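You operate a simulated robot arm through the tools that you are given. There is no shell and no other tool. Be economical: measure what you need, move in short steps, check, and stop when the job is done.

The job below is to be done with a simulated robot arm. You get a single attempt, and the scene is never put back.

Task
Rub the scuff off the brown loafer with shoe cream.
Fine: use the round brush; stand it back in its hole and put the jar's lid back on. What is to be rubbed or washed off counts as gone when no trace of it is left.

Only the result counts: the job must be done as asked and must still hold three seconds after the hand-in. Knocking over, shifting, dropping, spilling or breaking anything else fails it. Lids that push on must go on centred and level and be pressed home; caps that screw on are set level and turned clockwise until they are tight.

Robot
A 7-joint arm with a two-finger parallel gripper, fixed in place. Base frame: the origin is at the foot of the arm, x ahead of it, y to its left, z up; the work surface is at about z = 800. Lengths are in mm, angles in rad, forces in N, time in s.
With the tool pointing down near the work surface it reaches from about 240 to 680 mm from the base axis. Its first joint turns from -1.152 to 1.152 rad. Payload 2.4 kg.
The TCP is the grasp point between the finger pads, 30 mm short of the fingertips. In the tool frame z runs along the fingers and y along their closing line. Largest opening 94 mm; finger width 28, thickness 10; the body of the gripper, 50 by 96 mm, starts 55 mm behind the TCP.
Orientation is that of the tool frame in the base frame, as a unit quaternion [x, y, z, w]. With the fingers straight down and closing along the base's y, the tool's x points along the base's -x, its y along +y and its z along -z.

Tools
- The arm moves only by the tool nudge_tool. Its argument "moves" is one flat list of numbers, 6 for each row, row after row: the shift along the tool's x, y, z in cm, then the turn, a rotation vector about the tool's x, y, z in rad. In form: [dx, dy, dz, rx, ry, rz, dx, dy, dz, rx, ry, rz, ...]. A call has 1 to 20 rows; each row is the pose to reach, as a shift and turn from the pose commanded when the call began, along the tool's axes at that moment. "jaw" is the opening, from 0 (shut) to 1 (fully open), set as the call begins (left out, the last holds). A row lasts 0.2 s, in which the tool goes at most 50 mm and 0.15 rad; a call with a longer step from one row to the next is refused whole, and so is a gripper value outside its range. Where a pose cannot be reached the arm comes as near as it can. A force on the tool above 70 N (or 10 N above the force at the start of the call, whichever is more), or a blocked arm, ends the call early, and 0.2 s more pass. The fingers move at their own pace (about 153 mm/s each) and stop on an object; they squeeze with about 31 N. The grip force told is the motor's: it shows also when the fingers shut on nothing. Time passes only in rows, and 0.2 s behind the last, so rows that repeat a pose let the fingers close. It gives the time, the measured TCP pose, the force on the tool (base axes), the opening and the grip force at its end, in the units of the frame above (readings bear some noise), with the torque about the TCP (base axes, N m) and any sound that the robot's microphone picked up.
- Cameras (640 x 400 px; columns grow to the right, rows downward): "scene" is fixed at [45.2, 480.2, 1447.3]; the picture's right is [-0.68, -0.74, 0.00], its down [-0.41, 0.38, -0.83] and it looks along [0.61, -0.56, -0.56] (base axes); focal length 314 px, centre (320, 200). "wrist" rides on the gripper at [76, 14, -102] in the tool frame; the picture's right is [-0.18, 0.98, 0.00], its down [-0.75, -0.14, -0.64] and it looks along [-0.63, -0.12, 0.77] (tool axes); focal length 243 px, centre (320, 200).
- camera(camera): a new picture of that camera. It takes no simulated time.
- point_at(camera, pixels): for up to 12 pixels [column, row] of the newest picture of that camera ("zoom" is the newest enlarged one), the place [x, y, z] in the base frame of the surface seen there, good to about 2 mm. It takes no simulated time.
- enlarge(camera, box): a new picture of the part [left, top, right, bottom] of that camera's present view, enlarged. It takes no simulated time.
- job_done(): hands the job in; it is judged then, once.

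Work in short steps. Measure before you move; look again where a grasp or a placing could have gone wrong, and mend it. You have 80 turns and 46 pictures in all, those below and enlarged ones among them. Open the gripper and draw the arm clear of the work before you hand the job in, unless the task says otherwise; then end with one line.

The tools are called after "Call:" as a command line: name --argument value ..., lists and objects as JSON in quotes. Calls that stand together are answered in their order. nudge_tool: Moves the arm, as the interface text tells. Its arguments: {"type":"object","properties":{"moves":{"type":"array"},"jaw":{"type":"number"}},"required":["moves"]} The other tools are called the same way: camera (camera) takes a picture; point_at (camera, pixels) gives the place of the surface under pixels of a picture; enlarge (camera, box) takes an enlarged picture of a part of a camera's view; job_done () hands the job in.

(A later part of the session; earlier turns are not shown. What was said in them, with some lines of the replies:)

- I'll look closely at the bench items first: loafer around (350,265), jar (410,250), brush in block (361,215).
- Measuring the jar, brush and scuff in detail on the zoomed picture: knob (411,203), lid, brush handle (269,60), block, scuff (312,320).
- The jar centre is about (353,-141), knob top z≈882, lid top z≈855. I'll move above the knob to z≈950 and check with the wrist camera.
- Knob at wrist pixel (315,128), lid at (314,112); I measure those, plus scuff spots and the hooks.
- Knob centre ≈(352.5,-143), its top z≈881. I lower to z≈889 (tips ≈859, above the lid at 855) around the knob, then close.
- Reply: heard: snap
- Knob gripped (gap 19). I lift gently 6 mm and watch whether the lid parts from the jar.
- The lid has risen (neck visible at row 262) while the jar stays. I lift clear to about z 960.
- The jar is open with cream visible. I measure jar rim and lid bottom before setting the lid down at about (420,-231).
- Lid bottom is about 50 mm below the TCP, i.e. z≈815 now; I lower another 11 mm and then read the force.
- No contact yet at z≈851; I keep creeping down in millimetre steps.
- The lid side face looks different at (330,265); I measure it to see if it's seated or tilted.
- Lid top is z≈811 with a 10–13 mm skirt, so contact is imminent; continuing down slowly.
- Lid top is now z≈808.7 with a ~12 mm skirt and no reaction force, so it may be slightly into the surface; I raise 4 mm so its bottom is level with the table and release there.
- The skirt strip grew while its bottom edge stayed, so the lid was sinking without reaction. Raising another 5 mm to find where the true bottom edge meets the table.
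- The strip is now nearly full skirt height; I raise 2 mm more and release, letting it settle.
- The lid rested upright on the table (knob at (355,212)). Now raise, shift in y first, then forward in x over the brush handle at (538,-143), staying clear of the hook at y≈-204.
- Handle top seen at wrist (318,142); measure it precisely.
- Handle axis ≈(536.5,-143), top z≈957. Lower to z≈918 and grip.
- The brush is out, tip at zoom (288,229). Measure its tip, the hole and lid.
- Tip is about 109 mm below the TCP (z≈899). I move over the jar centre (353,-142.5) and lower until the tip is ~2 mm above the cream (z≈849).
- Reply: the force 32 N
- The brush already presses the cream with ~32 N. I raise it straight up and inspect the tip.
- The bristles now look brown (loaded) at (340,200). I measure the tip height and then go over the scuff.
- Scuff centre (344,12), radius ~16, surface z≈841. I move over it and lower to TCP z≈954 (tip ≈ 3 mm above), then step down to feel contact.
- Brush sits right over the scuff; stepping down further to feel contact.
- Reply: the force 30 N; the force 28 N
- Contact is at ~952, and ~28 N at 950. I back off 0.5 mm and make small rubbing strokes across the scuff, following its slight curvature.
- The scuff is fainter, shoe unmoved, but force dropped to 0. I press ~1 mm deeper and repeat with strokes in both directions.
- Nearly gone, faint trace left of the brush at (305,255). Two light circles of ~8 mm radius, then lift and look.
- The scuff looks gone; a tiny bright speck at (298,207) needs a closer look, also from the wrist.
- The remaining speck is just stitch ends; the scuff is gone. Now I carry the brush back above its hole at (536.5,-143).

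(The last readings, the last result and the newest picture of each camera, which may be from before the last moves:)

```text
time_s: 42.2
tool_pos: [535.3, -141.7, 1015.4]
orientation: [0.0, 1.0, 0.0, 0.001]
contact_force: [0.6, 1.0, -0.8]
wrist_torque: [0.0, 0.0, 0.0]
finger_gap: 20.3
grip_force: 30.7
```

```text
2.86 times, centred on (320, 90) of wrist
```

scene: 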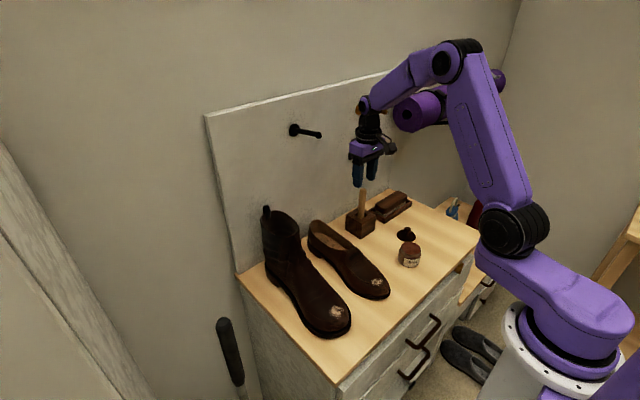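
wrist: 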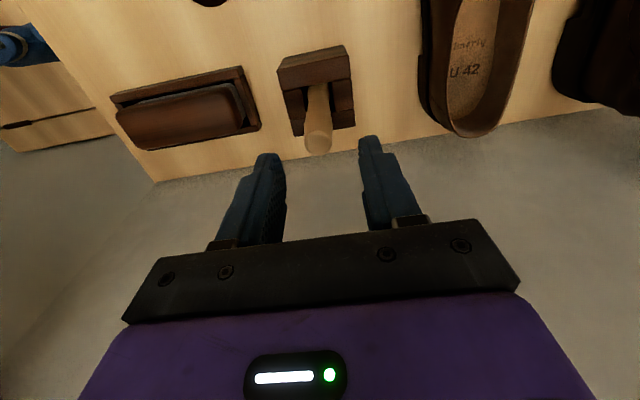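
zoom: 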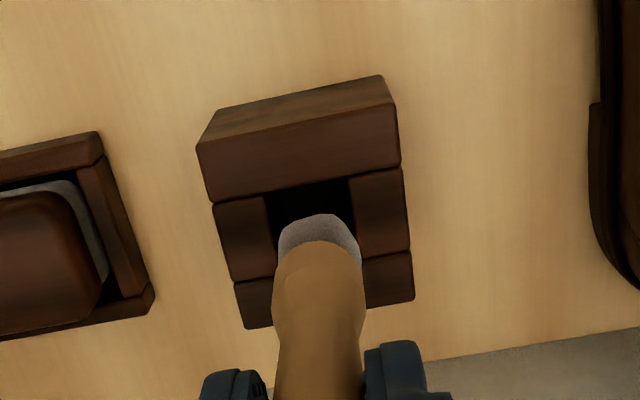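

Measure block edges/hole edges and the tip to align before inserting.

Call:
point_at --camera "zoom" --pixels '[[260, 215], [358, 195], [300, 180], [215, 200], [408, 200], [205, 150], [395, 105], [248, 325], [410, 295], [282, 240], [358, 238], [320, 218]]'

Call:
enlarge --camera "scene" --box '[350, 190, 380, 215]'

```text
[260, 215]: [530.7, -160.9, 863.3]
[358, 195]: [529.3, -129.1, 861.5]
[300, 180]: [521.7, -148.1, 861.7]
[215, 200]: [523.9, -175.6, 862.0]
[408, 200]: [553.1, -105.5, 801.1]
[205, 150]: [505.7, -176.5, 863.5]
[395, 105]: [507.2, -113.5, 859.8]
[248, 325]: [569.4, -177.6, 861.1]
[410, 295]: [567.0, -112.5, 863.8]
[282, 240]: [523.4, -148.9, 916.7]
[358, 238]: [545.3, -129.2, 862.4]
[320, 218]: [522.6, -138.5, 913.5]
```

```text
16.00 times, centred on (365, 202) of scene
```

zoom: 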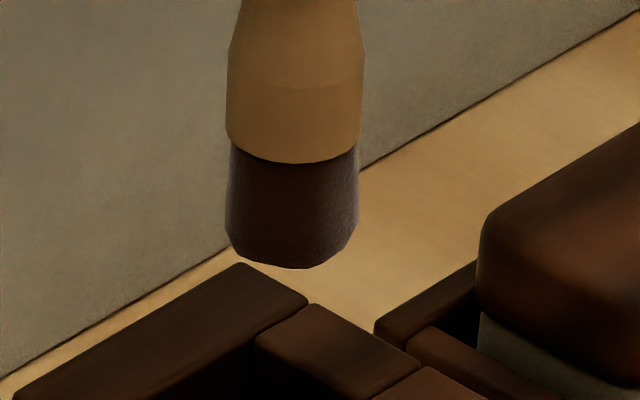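

Call:
point_at --camera "zoom" --pixels '[[232, 215], [353, 215], [292, 262], [292, 215], [232, 110], [355, 110], [292, 110], [292, 200], [250, 200], [335, 200]]'

```text
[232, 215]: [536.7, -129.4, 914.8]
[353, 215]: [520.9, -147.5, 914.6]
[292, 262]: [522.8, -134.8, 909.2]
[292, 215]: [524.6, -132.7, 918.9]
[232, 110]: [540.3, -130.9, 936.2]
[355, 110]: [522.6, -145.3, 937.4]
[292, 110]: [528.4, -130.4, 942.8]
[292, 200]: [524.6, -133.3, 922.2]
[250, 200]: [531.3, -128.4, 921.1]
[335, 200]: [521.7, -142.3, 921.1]
```

The tip is at about (533,-141), hole centre ≈(537,-144.5). I shift +2.8 mm in x, -1.5 in y and lower the tip to just above the hole.

Call:
nudge_tool --moves '[-0.28, -0.15, 0, 0, 0, 0, -0.28, -0.15, 2, 0, 0, 0, -0.28, -0.15, 3.8, 0, 0, 0, -0.28, -0.15, 3.8, 0, 0, 0]'

Call:
enlarge --camera "scene" --box '[345, 190, 380, 235]'

Call:
enlarge --camera "wrist" --box '[270, 40, 370, 140]'

```text
time_s: 43.2
tool_pos: [539.3, -145.1, 977.3]
orientation: [-0.001, 1.0, 0.0, 0.0]
contact_force: [0.1, 0.2, -0.4]
wrist_torque: [0.02, 0.05, 0.01]
finger_gap: 20.8
grip_force: 30.7
```

```text
8.89 times, centred on (362, 212) of scene
```

zoom: 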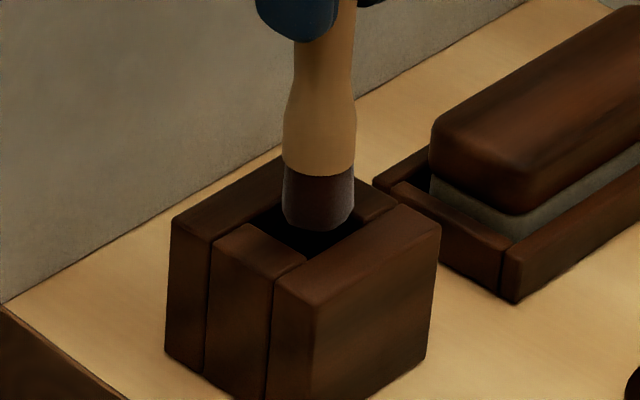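

```text
4.00 times, centred on (320, 90) of wrist
```

zoom: 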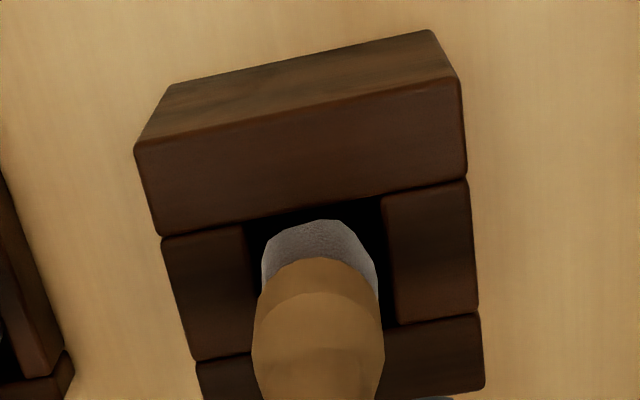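

In y the tip looks centred, but parallax suggests x may be short. I measure the tip and hole edges again.

Call:
point_at --camera "zoom" --pixels '[[320, 223], [268, 255], [372, 255], [320, 250], [315, 300], [258, 330], [380, 330], [315, 360], [320, 203], [260, 215], [235, 300], [400, 280]]'

Call:
enlarge --camera "scene" --box '[350, 195, 380, 225]'

Call:
point_at --camera "zoom" --pixels '[[320, 200], [280, 200], [360, 200]]'

```text
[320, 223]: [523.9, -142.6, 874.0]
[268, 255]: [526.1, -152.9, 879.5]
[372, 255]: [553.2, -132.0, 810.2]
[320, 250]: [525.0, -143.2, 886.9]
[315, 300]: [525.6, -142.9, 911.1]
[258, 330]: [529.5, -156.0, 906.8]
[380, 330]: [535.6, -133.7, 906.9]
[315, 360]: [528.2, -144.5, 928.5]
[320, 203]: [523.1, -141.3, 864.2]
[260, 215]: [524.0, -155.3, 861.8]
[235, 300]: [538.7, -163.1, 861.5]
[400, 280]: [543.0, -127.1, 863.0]
```

```text
13.33 times, centred on (365, 210) of scene
```

zoom: 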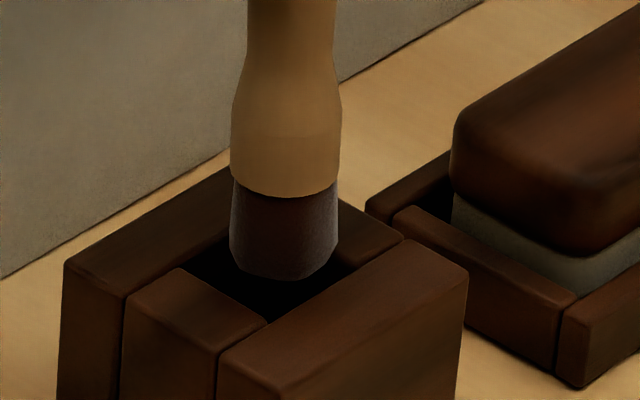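

```text
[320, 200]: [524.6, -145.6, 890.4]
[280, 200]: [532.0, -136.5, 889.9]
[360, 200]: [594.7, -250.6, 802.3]
```

The bristle's near face (x≈524) sits just at the hole's near edge (≈523), so I shift +1.7 mm x, -0.5 y and insert 15 mm, watching the force.

Call:
nudge_tool --moves '[-0.17, -0.05, 0, 0, 0, 0, -0.17, -0.05, 0.6, 0, 0, 0, -0.17, -0.05, 1.2, 0, 0, 0, -0.17, -0.05, 1.8, 0, 0, 0, -0.17, -0.05, 1.8, 0, 0, 0]'

Call:
enlarge --camera "scene" --box '[345, 190, 380, 235]'

```text
time_s: 44.4
tool_pos: [542.9, -145.3, 958.5]
orientation: [-0.001, 1.0, 0.0, 0.0]
contact_force: [-0.6, 0.1, 0.0]
wrist_torque: [-0.01, -0.02, -0.01]
finger_gap: 20.8
grip_force: 31.3
```

```text
8.89 times, centred on (362, 212) of scene
```

zoom: 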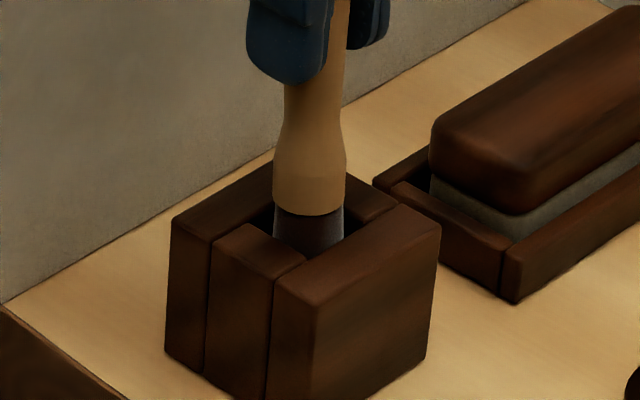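

Entering cleanly with no side force. Continue down 36 mm, then check.

Call:
nudge_tool --moves '[0, 0, 0.8, 0, 0, 0, 0, 0, 1.6, 0, 0, 0, 0, 0, 2.4, 0, 0, 0, 0, 0, 3.2, 0, 0, 0, 0, 0, 3.6, 0, 0, 0, 0, 0, 3.6, 0, 0, 0]'

Call:
nudge_tool --moves '[0, 0, 0.2, 0, 0, 0, 0, 0, 0.3, 0, 0, 0, 0, 0, 0.3, 0, 0, 0]'

```text
time_s: 45.8
tool_pos: [541.6, -144.6, 922.6]
orientation: [0.0, 1.0, 0.0, 0.0]
contact_force: [0.1, 0.0, -0.5]
wrist_torque: [-0.01, -0.03, -0.01]
finger_gap: 20.5
grip_force: 30.9
```

```text
time_s: 46.6
tool_pos: [542.0, -144.2, 919.7]
orientation: [0.0, 1.0, 0.0, 0.0]
contact_force: [1.0, -0.9, -0.8]
wrist_torque: [-0.01, -0.03, 0.02]
finger_gap: 20.6
grip_force: 31.0
```

Call:
nudge_tool --moves '[0, 0, 0.1, 0, 0, 0, 0, 0, 0.2, 0, 0, 0, 0, 0, 0.2, 0, 0, 0]'

Call:
nudge_tool --moves '[0, 0, 0.1, 0, 0, 0, 0, 0, 0.1, 0, 0, 0]'

Call:
enlarge --camera "scene" --box '[330, 170, 390, 240]'

```text
time_s: 47.4
tool_pos: [541.5, -144.4, 917.7]
orientation: [0.0, 1.0, 0.0, 0.0]
contact_force: [0.0, -0.4, -0.4]
wrist_torque: [-0.01, 0.01, -0.01]
finger_gap: 20.7
grip_force: 31.5
```

```text
time_s: 48.0
tool_pos: [542.2, -145.5, 916.9]
orientation: [0.0, 1.0, 0.0, 0.0]
contact_force: [-0.1, 0.8, 0.8]
wrist_torque: [0.02, 0.02, 0.03]
finger_gap: 20.7
grip_force: 30.5
```

```text
5.71 times, centred on (360, 205) of scene
```

zoom: 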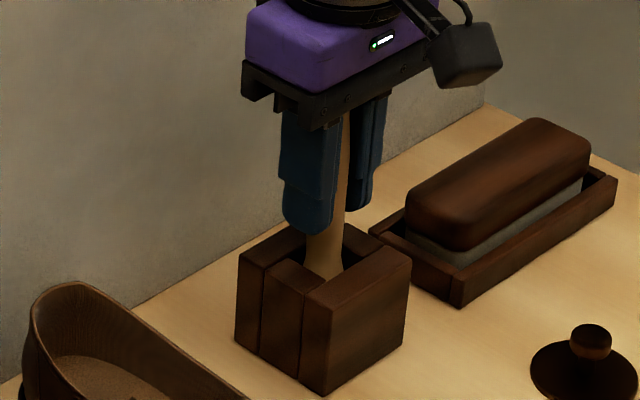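

Near bottom. I lower 1 mm more and open the fingers partly, then look.

Call:
nudge_tool --moves '[0, 0, 0.1, 0, 0, 0, 0, 0, 0.1, 0, 0, 0]'

Call:
nudge_tool --moves '[0, 0, 0, 0, 0, 0, 0, 0, 0, 0, 0, 0, 0, 0, 0, 0, 0, 0]' --jaw 0.5

Call:
nudge_tool --moves '[0, 0, -3, 0, 0, 0, 0, 0, -6, 0, 0, 0, 0, 0, -9.5, 0, 0, 0, 0, 0, -9.5, 0, 0, 0]'

Call:
enlarge --camera "scene" --box '[330, 160, 440, 270]'

```text
time_s: 48.6
tool_pos: [540.7, -146.6, 915.8]
orientation: [0.0, 1.0, 0.0, 0.002]
contact_force: [-3.8, 1.2, 17.4]
wrist_torque: [0.09, 0.28, -0.01]
finger_gap: 20.4
grip_force: 31.1
```

```text
time_s: 49.4
tool_pos: [541.5, -145.0, 915.3]
orientation: [0.001, 1.0, 0.0, 0.0]
contact_force: [-0.1, 0.0, 0.1]
wrist_torque: [-0.01, 0.0, 0.03]
finger_gap: 47.0
grip_force: 0.0
```

```text
time_s: 50.4
tool_pos: [540.1, -146.5, 1012.7]
orientation: [0.0, 1.0, 0.0, 0.001]
contact_force: [-0.3, 0.1, -0.2]
wrist_torque: [0.0, 0.0, 0.01]
finger_gap: 46.8
grip_force: 0.0
```

```text
3.64 times, centred on (385, 215) of scene
```

zoom: 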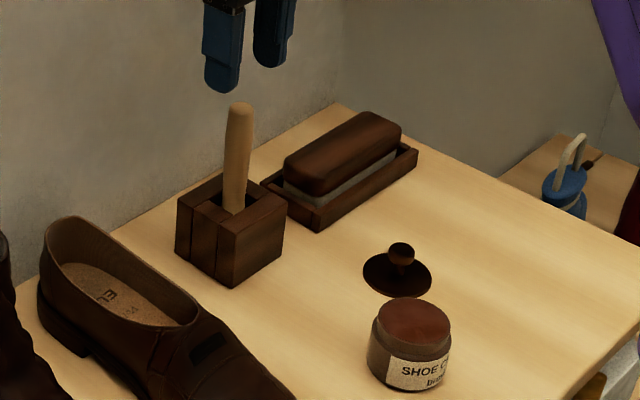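

The brush stands in its hole. Measure the lid knob at zoom (401,248) and move over it, x first, then y.

Call:
point_at --camera "zoom" --pixels '[[401, 246], [391, 249], [410, 250], [401, 256], [364, 270], [431, 277], [395, 296], [400, 262], [415, 300], [415, 328], [379, 318], [450, 324]]'

Call:
nudge_tool --moves '[4, 0, 0, 0, 0, 0, 8, 0, 0, 0, 0, 0, 12.1, 0, 0, 0, 0, 0, 12.1, -3, 2, 0, 0, 0, 12.1, -6, 5, 0, 0, 0, 12.1, -8.7, 8, 0, 0, 0, 12.1, -8.7, 10, 0, 0, 0, 12.1, -8.7, 10, 0, 0, 0]'

Call:
enlarge --camera "wrist" --box '[230, 30, 400, 180]'

```text
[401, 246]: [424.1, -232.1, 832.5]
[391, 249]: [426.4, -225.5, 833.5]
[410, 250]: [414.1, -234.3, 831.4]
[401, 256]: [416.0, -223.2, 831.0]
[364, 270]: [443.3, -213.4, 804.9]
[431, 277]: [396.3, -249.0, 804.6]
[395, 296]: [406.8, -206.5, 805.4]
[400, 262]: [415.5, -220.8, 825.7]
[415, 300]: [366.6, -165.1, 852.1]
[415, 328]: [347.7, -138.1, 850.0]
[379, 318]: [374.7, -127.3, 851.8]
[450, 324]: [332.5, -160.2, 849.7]
```

```text
time_s: 52.2
tool_pos: [420.0, -232.4, 910.9]
orientation: [0.0, 1.0, 0.0, 0.0]
contact_force: [-0.5, 0.0, -0.2]
wrist_torque: [0.02, -0.02, 0.0]
finger_gap: 47.0
grip_force: 0.0
```

```text
2.67 times, centred on (315, 105) of wrist
```

zoom: 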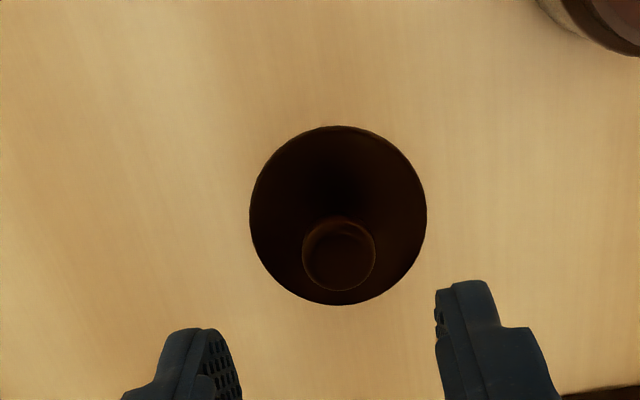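

Call:
point_at --camera "zoom" --pixels '[[340, 252], [306, 252], [372, 252], [340, 225], [340, 285], [258, 215], [420, 215], [338, 135], [338, 300], [300, 180], [380, 180]]'

```text
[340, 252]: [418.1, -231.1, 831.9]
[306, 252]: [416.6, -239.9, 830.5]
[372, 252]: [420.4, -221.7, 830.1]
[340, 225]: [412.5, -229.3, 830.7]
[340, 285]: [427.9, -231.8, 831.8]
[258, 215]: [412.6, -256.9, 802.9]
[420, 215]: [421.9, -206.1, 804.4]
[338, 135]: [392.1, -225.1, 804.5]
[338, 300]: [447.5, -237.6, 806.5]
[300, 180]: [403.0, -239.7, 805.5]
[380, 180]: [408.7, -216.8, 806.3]
```

Knob centre (419.5,-231), top z≈832. Lower to z≈840.5 (tips ≈810, above lid 805) and close.

Call:
nudge_tool --moves '[0.05, 0.1, 3, 0, 0, 0, 0.05, 0.1, 5.5, 0, 0, 0, 0.05, 0.1, 7.0, 0, 0, 0, 0.05, 0.1, 7.0, 0, 0, 0]'

Call:
nudge_tool --moves '[0, 0, 0, 0, 0, 0, 0, 0, 0, 0, 0, 0, 0, 0, 0, 0, 0, 0]' --jaw 0

Call:
nudge_tool --moves '[0, 0, -2, 0, 0, 0, 0, 0, -5, 0, 0, 0, 0, 0, -10, 0, 0, 0, 0, 0, -12, 0, 0, 0, 0, 0, -12, 0, 0, 0]'

Call:
enlarge --camera "scene" --box '[360, 180, 450, 270]'

```text
time_s: 53.2
tool_pos: [421.2, -231.1, 842.4]
orientation: [0.0, 1.0, 0.001, 0.0]
contact_force: [1.0, 0.1, -1.0]
wrist_torque: [-0.01, -0.01, -0.03]
finger_gap: 47.1
grip_force: 0.0
```

```text
time_s: 54.0
tool_pos: [420.6, -231.2, 842.0]
orientation: [0.0, 1.0, 0.0, 0.0]
contact_force: [0.4, 0.0, 0.0]
wrist_torque: [-0.01, 0.01, 0.05]
finger_gap: 19.3
grip_force: 31.4
```

```text
time_s: 55.2
tool_pos: [419.0, -231.5, 962.3]
orientation: [0.0, 1.0, -0.001, -0.001]
contact_force: [-0.3, 0.7, 0.2]
wrist_torque: [0.0, 0.0, 0.0]
finger_gap: 19.4
grip_force: 31.2
```

```text
4.44 times, centred on (405, 225) of scene
```

zoom: 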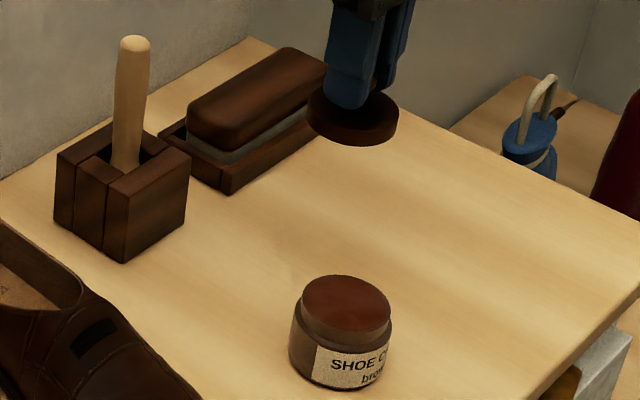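

The lid is held level. Compare lid and jar edges with the same method to align precisely.

Call:
point_at --camera "zoom" --pixels '[[309, 115], [397, 125], [354, 125], [345, 143], [304, 297], [388, 302], [346, 277], [346, 334], [303, 310], [389, 315]]'

Call:
nudge_tool --moves '[1.7, 2.2, 0, 0, 0, 0, 3.4, 4.4, 0, 0, 0, 0, 5.1, 6.6, 0, 0, 0, 0, 6.65, 8.8, 0, 0, 0, 0, 6.65, 8.8, 3, 0, 0, 0, 6.65, 8.8, 5, 0, 0, 0, 6.65, 8.8, 5, 0, 0, 0]'

Call:
enlarge --camera "scene" --box '[384, 224, 436, 274]'

```text
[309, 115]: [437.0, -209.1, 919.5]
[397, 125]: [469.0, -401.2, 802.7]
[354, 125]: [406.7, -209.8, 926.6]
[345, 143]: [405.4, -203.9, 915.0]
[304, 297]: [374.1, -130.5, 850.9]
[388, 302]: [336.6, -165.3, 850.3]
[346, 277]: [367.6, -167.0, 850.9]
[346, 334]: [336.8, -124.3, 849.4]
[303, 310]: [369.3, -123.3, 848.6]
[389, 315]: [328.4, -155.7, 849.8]
```

```text
time_s: 56.8
tool_pos: [352.8, -142.1, 909.2]
orientation: [0.0, 1.0, 0.0, 0.0]
contact_force: [0.1, 0.1, -1.6]
wrist_torque: [0.0, -0.02, -0.02]
finger_gap: 19.3
grip_force: 30.8
```

```text
8.00 times, centred on (410, 249) of scene
```

zoom: 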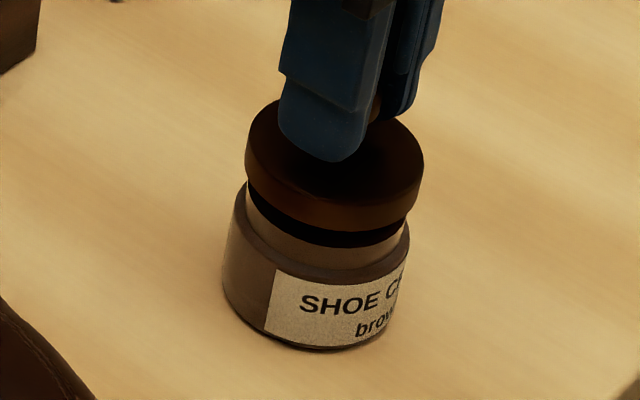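

The lid is aligned over the jar (centre col ≈334, matching the lift-off view). Lower slowly to seat it.

Call:
nudge_tool --moves '[0, 0, 0.5, 0, 0, 0, 0, 0, 1.0, 0, 0, 0, 0, 0, 1.4, 0, 0, 0, 0, 0, 1.7, 0, 0, 0, 0, 0, 1.7, 0, 0, 0]'

Call:
nudge_tool --moves '[0, 0, 0.1, 0, 0, 0, 0, 0, 0.2, 0, 0, 0, 0, 0, 0.2, 0, 0, 0]'

Call:
enlarge --camera "scene" --box '[384, 224, 436, 274]'

```text
time_s: 58.0
tool_pos: [352.5, -142.9, 892.8]
orientation: [0.0, 1.0, 0.0, 0.0]
contact_force: [0.3, -0.6, -0.3]
wrist_torque: [0.0, 0.02, -0.04]
finger_gap: 19.3
grip_force: 30.7
```

```text
time_s: 58.8
tool_pos: [354.5, -143.9, 891.3]
orientation: [-0.001, 1.0, 0.0, 0.001]
contact_force: [0.1, 0.1, -0.3]
wrist_torque: [0.01, 0.02, 0.0]
finger_gap: 19.1
grip_force: 31.2
```

```text
8.00 times, centred on (410, 249) of scene
```

zoom: 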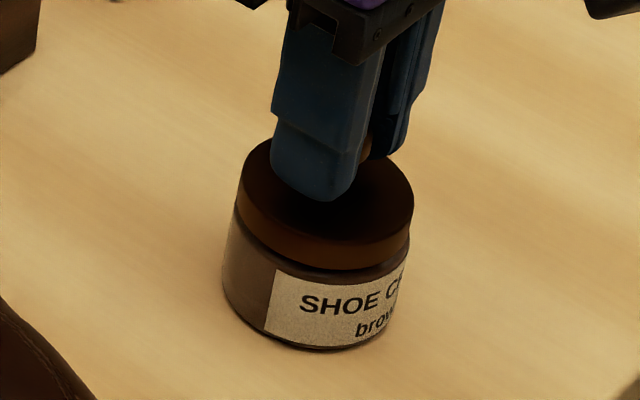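

Almost seated; continuing down in 1 mm steps watching force and sound.

Call:
nudge_tool --moves '[0, 0, 0.1, 0, 0, 0, 0, 0, 0.1, 0, 0, 0]'

Call:
nudge_tool --moves '[0, 0, 0.1, 0, 0, 0, 0, 0, 0.1, 0, 0, 0]'

Call:
nudge_tool --moves '[0, 0, 0.1, 0, 0, 0, 0, 0, 0.1, 0, 0, 0]'

```text
time_s: 59.4
tool_pos: [353.5, -143.7, 890.7]
orientation: [0.0, 1.0, 0.0, 0.0]
contact_force: [-0.5, 0.0, -1.2]
wrist_torque: [-0.02, 0.01, 0.01]
finger_gap: 19.3
grip_force: 31.0
```

```text
time_s: 60.0
tool_pos: [353.1, -143.4, 889.3]
orientation: [0.0, 1.0, 0.001, 0.0]
contact_force: [-0.3, -1.1, 2.7]
wrist_torque: [-0.03, 0.02, -0.01]
finger_gap: 19.5
grip_force: 30.8
```

```text
time_s: 60.6
tool_pos: [353.0, -143.1, 888.9]
orientation: [0.0, 1.0, 0.0, 0.001]
contact_force: [-3.3, -1.2, 31.6]
wrist_torque: [-0.07, 0.15, -0.01]
finger_gap: 19.6
grip_force: 30.8
```

Contact at ~889 with 32 N and level; push another millimetre for the snap.

Call:
nudge_tool --moves '[0, 0, 0.1, 0, 0, 0, 0, 0, 0.1, 0, 0, 0]'

Call:
nudge_tool --moves '[0, 0, 0, 0, 0, 0, 0, 0, 0, 0, 0, 0, 0, 0, 0, 0, 0, 0]' --jaw 0.5

Call:
nudge_tool --moves '[0, 0, -2, 0, 0, 0, 0, 0, -4, 0, 0, 0, 0, 0, -4, 0, 0, 0]'

Call:
enlarge --camera "scene" --box '[384, 228, 436, 274]'

```text
time_s: 61.2
tool_pos: [353.4, -143.0, 887.9]
orientation: [0.0, 1.0, 0.0, 0.002]
contact_force: [-1.0, -3.3, 37.1]
wrist_torque: [-0.08, -0.01, 0.0]
finger_gap: 19.6
grip_force: 31.1
```

```text
time_s: 62.0
tool_pos: [352.5, -142.9, 888.5]
orientation: [0.0, 1.0, 0.0, 0.0]
contact_force: [-0.9, -0.7, -0.6]
wrist_torque: [0.0, -0.01, 0.0]
finger_gap: 47.2
grip_force: 0.1
heard: snap
```

```text
time_s: 62.8
tool_pos: [352.8, -141.8, 930.7]
orientation: [0.0, 1.0, 0.0, 0.0]
contact_force: [-0.4, 0.5, -0.2]
wrist_torque: [-0.01, 0.01, 0.0]
finger_gap: 47.1
grip_force: 0.2
```

```text
8.70 times, centred on (410, 251) of scene
```

zoom: 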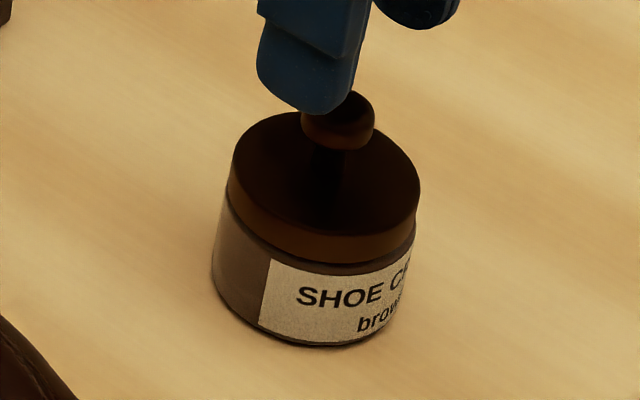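

The lid is on, level, "snap" heard. To make sure it is home I close the fingers and press straight down on the knob top (contact expected at TCP ≈911).

Call:
nudge_tool --moves '[0, 0, 0, 0, 0, 0, 0, 0, 0, 0, 0, 0, 0, 0, 0, 0, 0, 0, 0, 0, 0.7, 0, 0, 0, 0, 0, 1.4, 0, 0, 0, 0, 0, 1.4, 0, 0, 0]' --jaw 0

Call:
nudge_tool --moves '[0, 0, 0.1, 0, 0, 0, 0, 0, 0.2, 0, 0, 0, 0, 0, 0.2, 0, 0, 0]'

```text
time_s: 64.2
tool_pos: [353.8, -142.2, 912.6]
orientation: [0.0, 1.0, 0.0, 0.001]
contact_force: [-0.3, -0.1, 0.7]
wrist_torque: [0.03, -0.01, -0.03]
finger_gap: 0.1
grip_force: 31.2
```

```text
time_s: 65.0
tool_pos: [352.8, -144.9, 911.3]
orientation: [-0.001, 1.0, 0.0, 0.001]
contact_force: [-0.3, 0.7, -0.6]
wrist_torque: [0.01, 0.01, 0.01]
finger_gap: 0.0
grip_force: 31.3
```

Call:
nudge_tool --moves '[0, 0, 0.1, 0, 0, 0, 0, 0, 0.1, 0, 0, 0]'

Call:
nudge_tool --moves '[0, 0, 0.1, 0, 0, 0, 0, 0, 0.1, 0, 0, 0]'

Call:
nudge_tool --moves '[0, 0, 0.1, 0, 0, 0, 0, 0, 0.1, 0, 0, 0]'

```text
time_s: 65.6
tool_pos: [351.3, -143.2, 911.3]
orientation: [0.001, 1.0, 0.0, 0.0]
contact_force: [-0.6, 0.1, 0.0]
wrist_torque: [0.0, 0.0, -0.02]
finger_gap: 0.0
grip_force: 30.9
```

```text
time_s: 66.2
tool_pos: [352.1, -143.7, 910.3]
orientation: [0.0, 1.0, 0.0, -0.001]
contact_force: [-0.3, -0.3, 0.2]
wrist_torque: [0.0, 0.0, -0.01]
finger_gap: 0.1
grip_force: 30.8
```

```text
time_s: 66.8
tool_pos: [353.3, -143.6, 909.2]
orientation: [0.0, 1.0, 0.0, 0.001]
contact_force: [-4.1, -1.8, 16.9]
wrist_torque: [-0.03, 0.1, 0.0]
finger_gap: 0.0
grip_force: 30.4
```

Contact now at 17 N; one more 1 mm press, then retreat upward and open.

Call:
nudge_tool --moves '[0, 0, 0.1, 0, 0, 0, 0, 0, 0.1, 0, 0, 0]'

Call:
nudge_tool --moves '[0, 0, -2, 0, 0, 0, 0, 0, -6, 0, 0, 0, 0, 0, -10, 0, 0, 0, 0, 0, -14, 0, 0, 0, 0, 0, -18, 0, 0, 0]'

Call:
nudge_tool --moves '[0, 0, 0, 0, 0, 0, 0, 0, 0, 0, 0, 0, 0, 0, 0, 0, 0, 0]' --jaw 1

Call:
enlarge --camera "scene" --box '[384, 228, 436, 274]'

Call:
enlarge --camera "scene" --box '[300, 170, 460, 310]'

```text
time_s: 67.4
tool_pos: [352.7, -142.5, 909.0]
orientation: [0.0, 1.0, -0.001, 0.002]
contact_force: [-8.5, -0.3, 57.0]
wrist_torque: [-0.04, 0.22, 0.0]
finger_gap: 0.1
grip_force: 30.7
```

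```text
time_s: 68.6
tool_pos: [352.4, -143.6, 1087.8]
orientation: [0.0, 1.0, 0.002, 0.0]
contact_force: [0.1, 0.9, -0.1]
wrist_torque: [-0.02, 0.0, -0.02]
finger_gap: 0.0
grip_force: 31.1
```

```text
time_s: 69.4
tool_pos: [352.5, -143.4, 1086.7]
orientation: [-0.001, 1.0, -0.001, 0.0]
contact_force: [-1.0, 0.2, 0.5]
wrist_torque: [-0.03, 0.02, 0.01]
finger_gap: 93.9
grip_force: 0.0
```

```text
8.70 times, centred on (410, 251) of scene
```

zoom: 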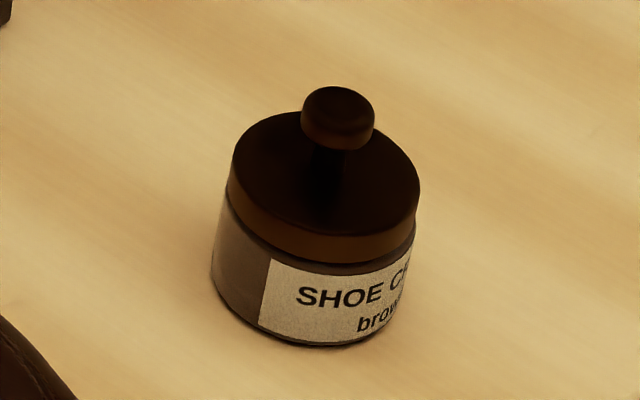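

```text
refused: no pictures are left
```

The lid is on level and centred, pressed with 57 N. The last scuff close-up showed none left, the brush stands in its hole, and the arm is clear with the gripper open, so I hand in.

Call:
job_done

```text
The job is handed in.
```

I rubbed the scuff off the brown loafer with shoe cream, and no trace showed in the last close-up. The round brush is back in its hole and the jar's lid is pressed home. The job is handed in.
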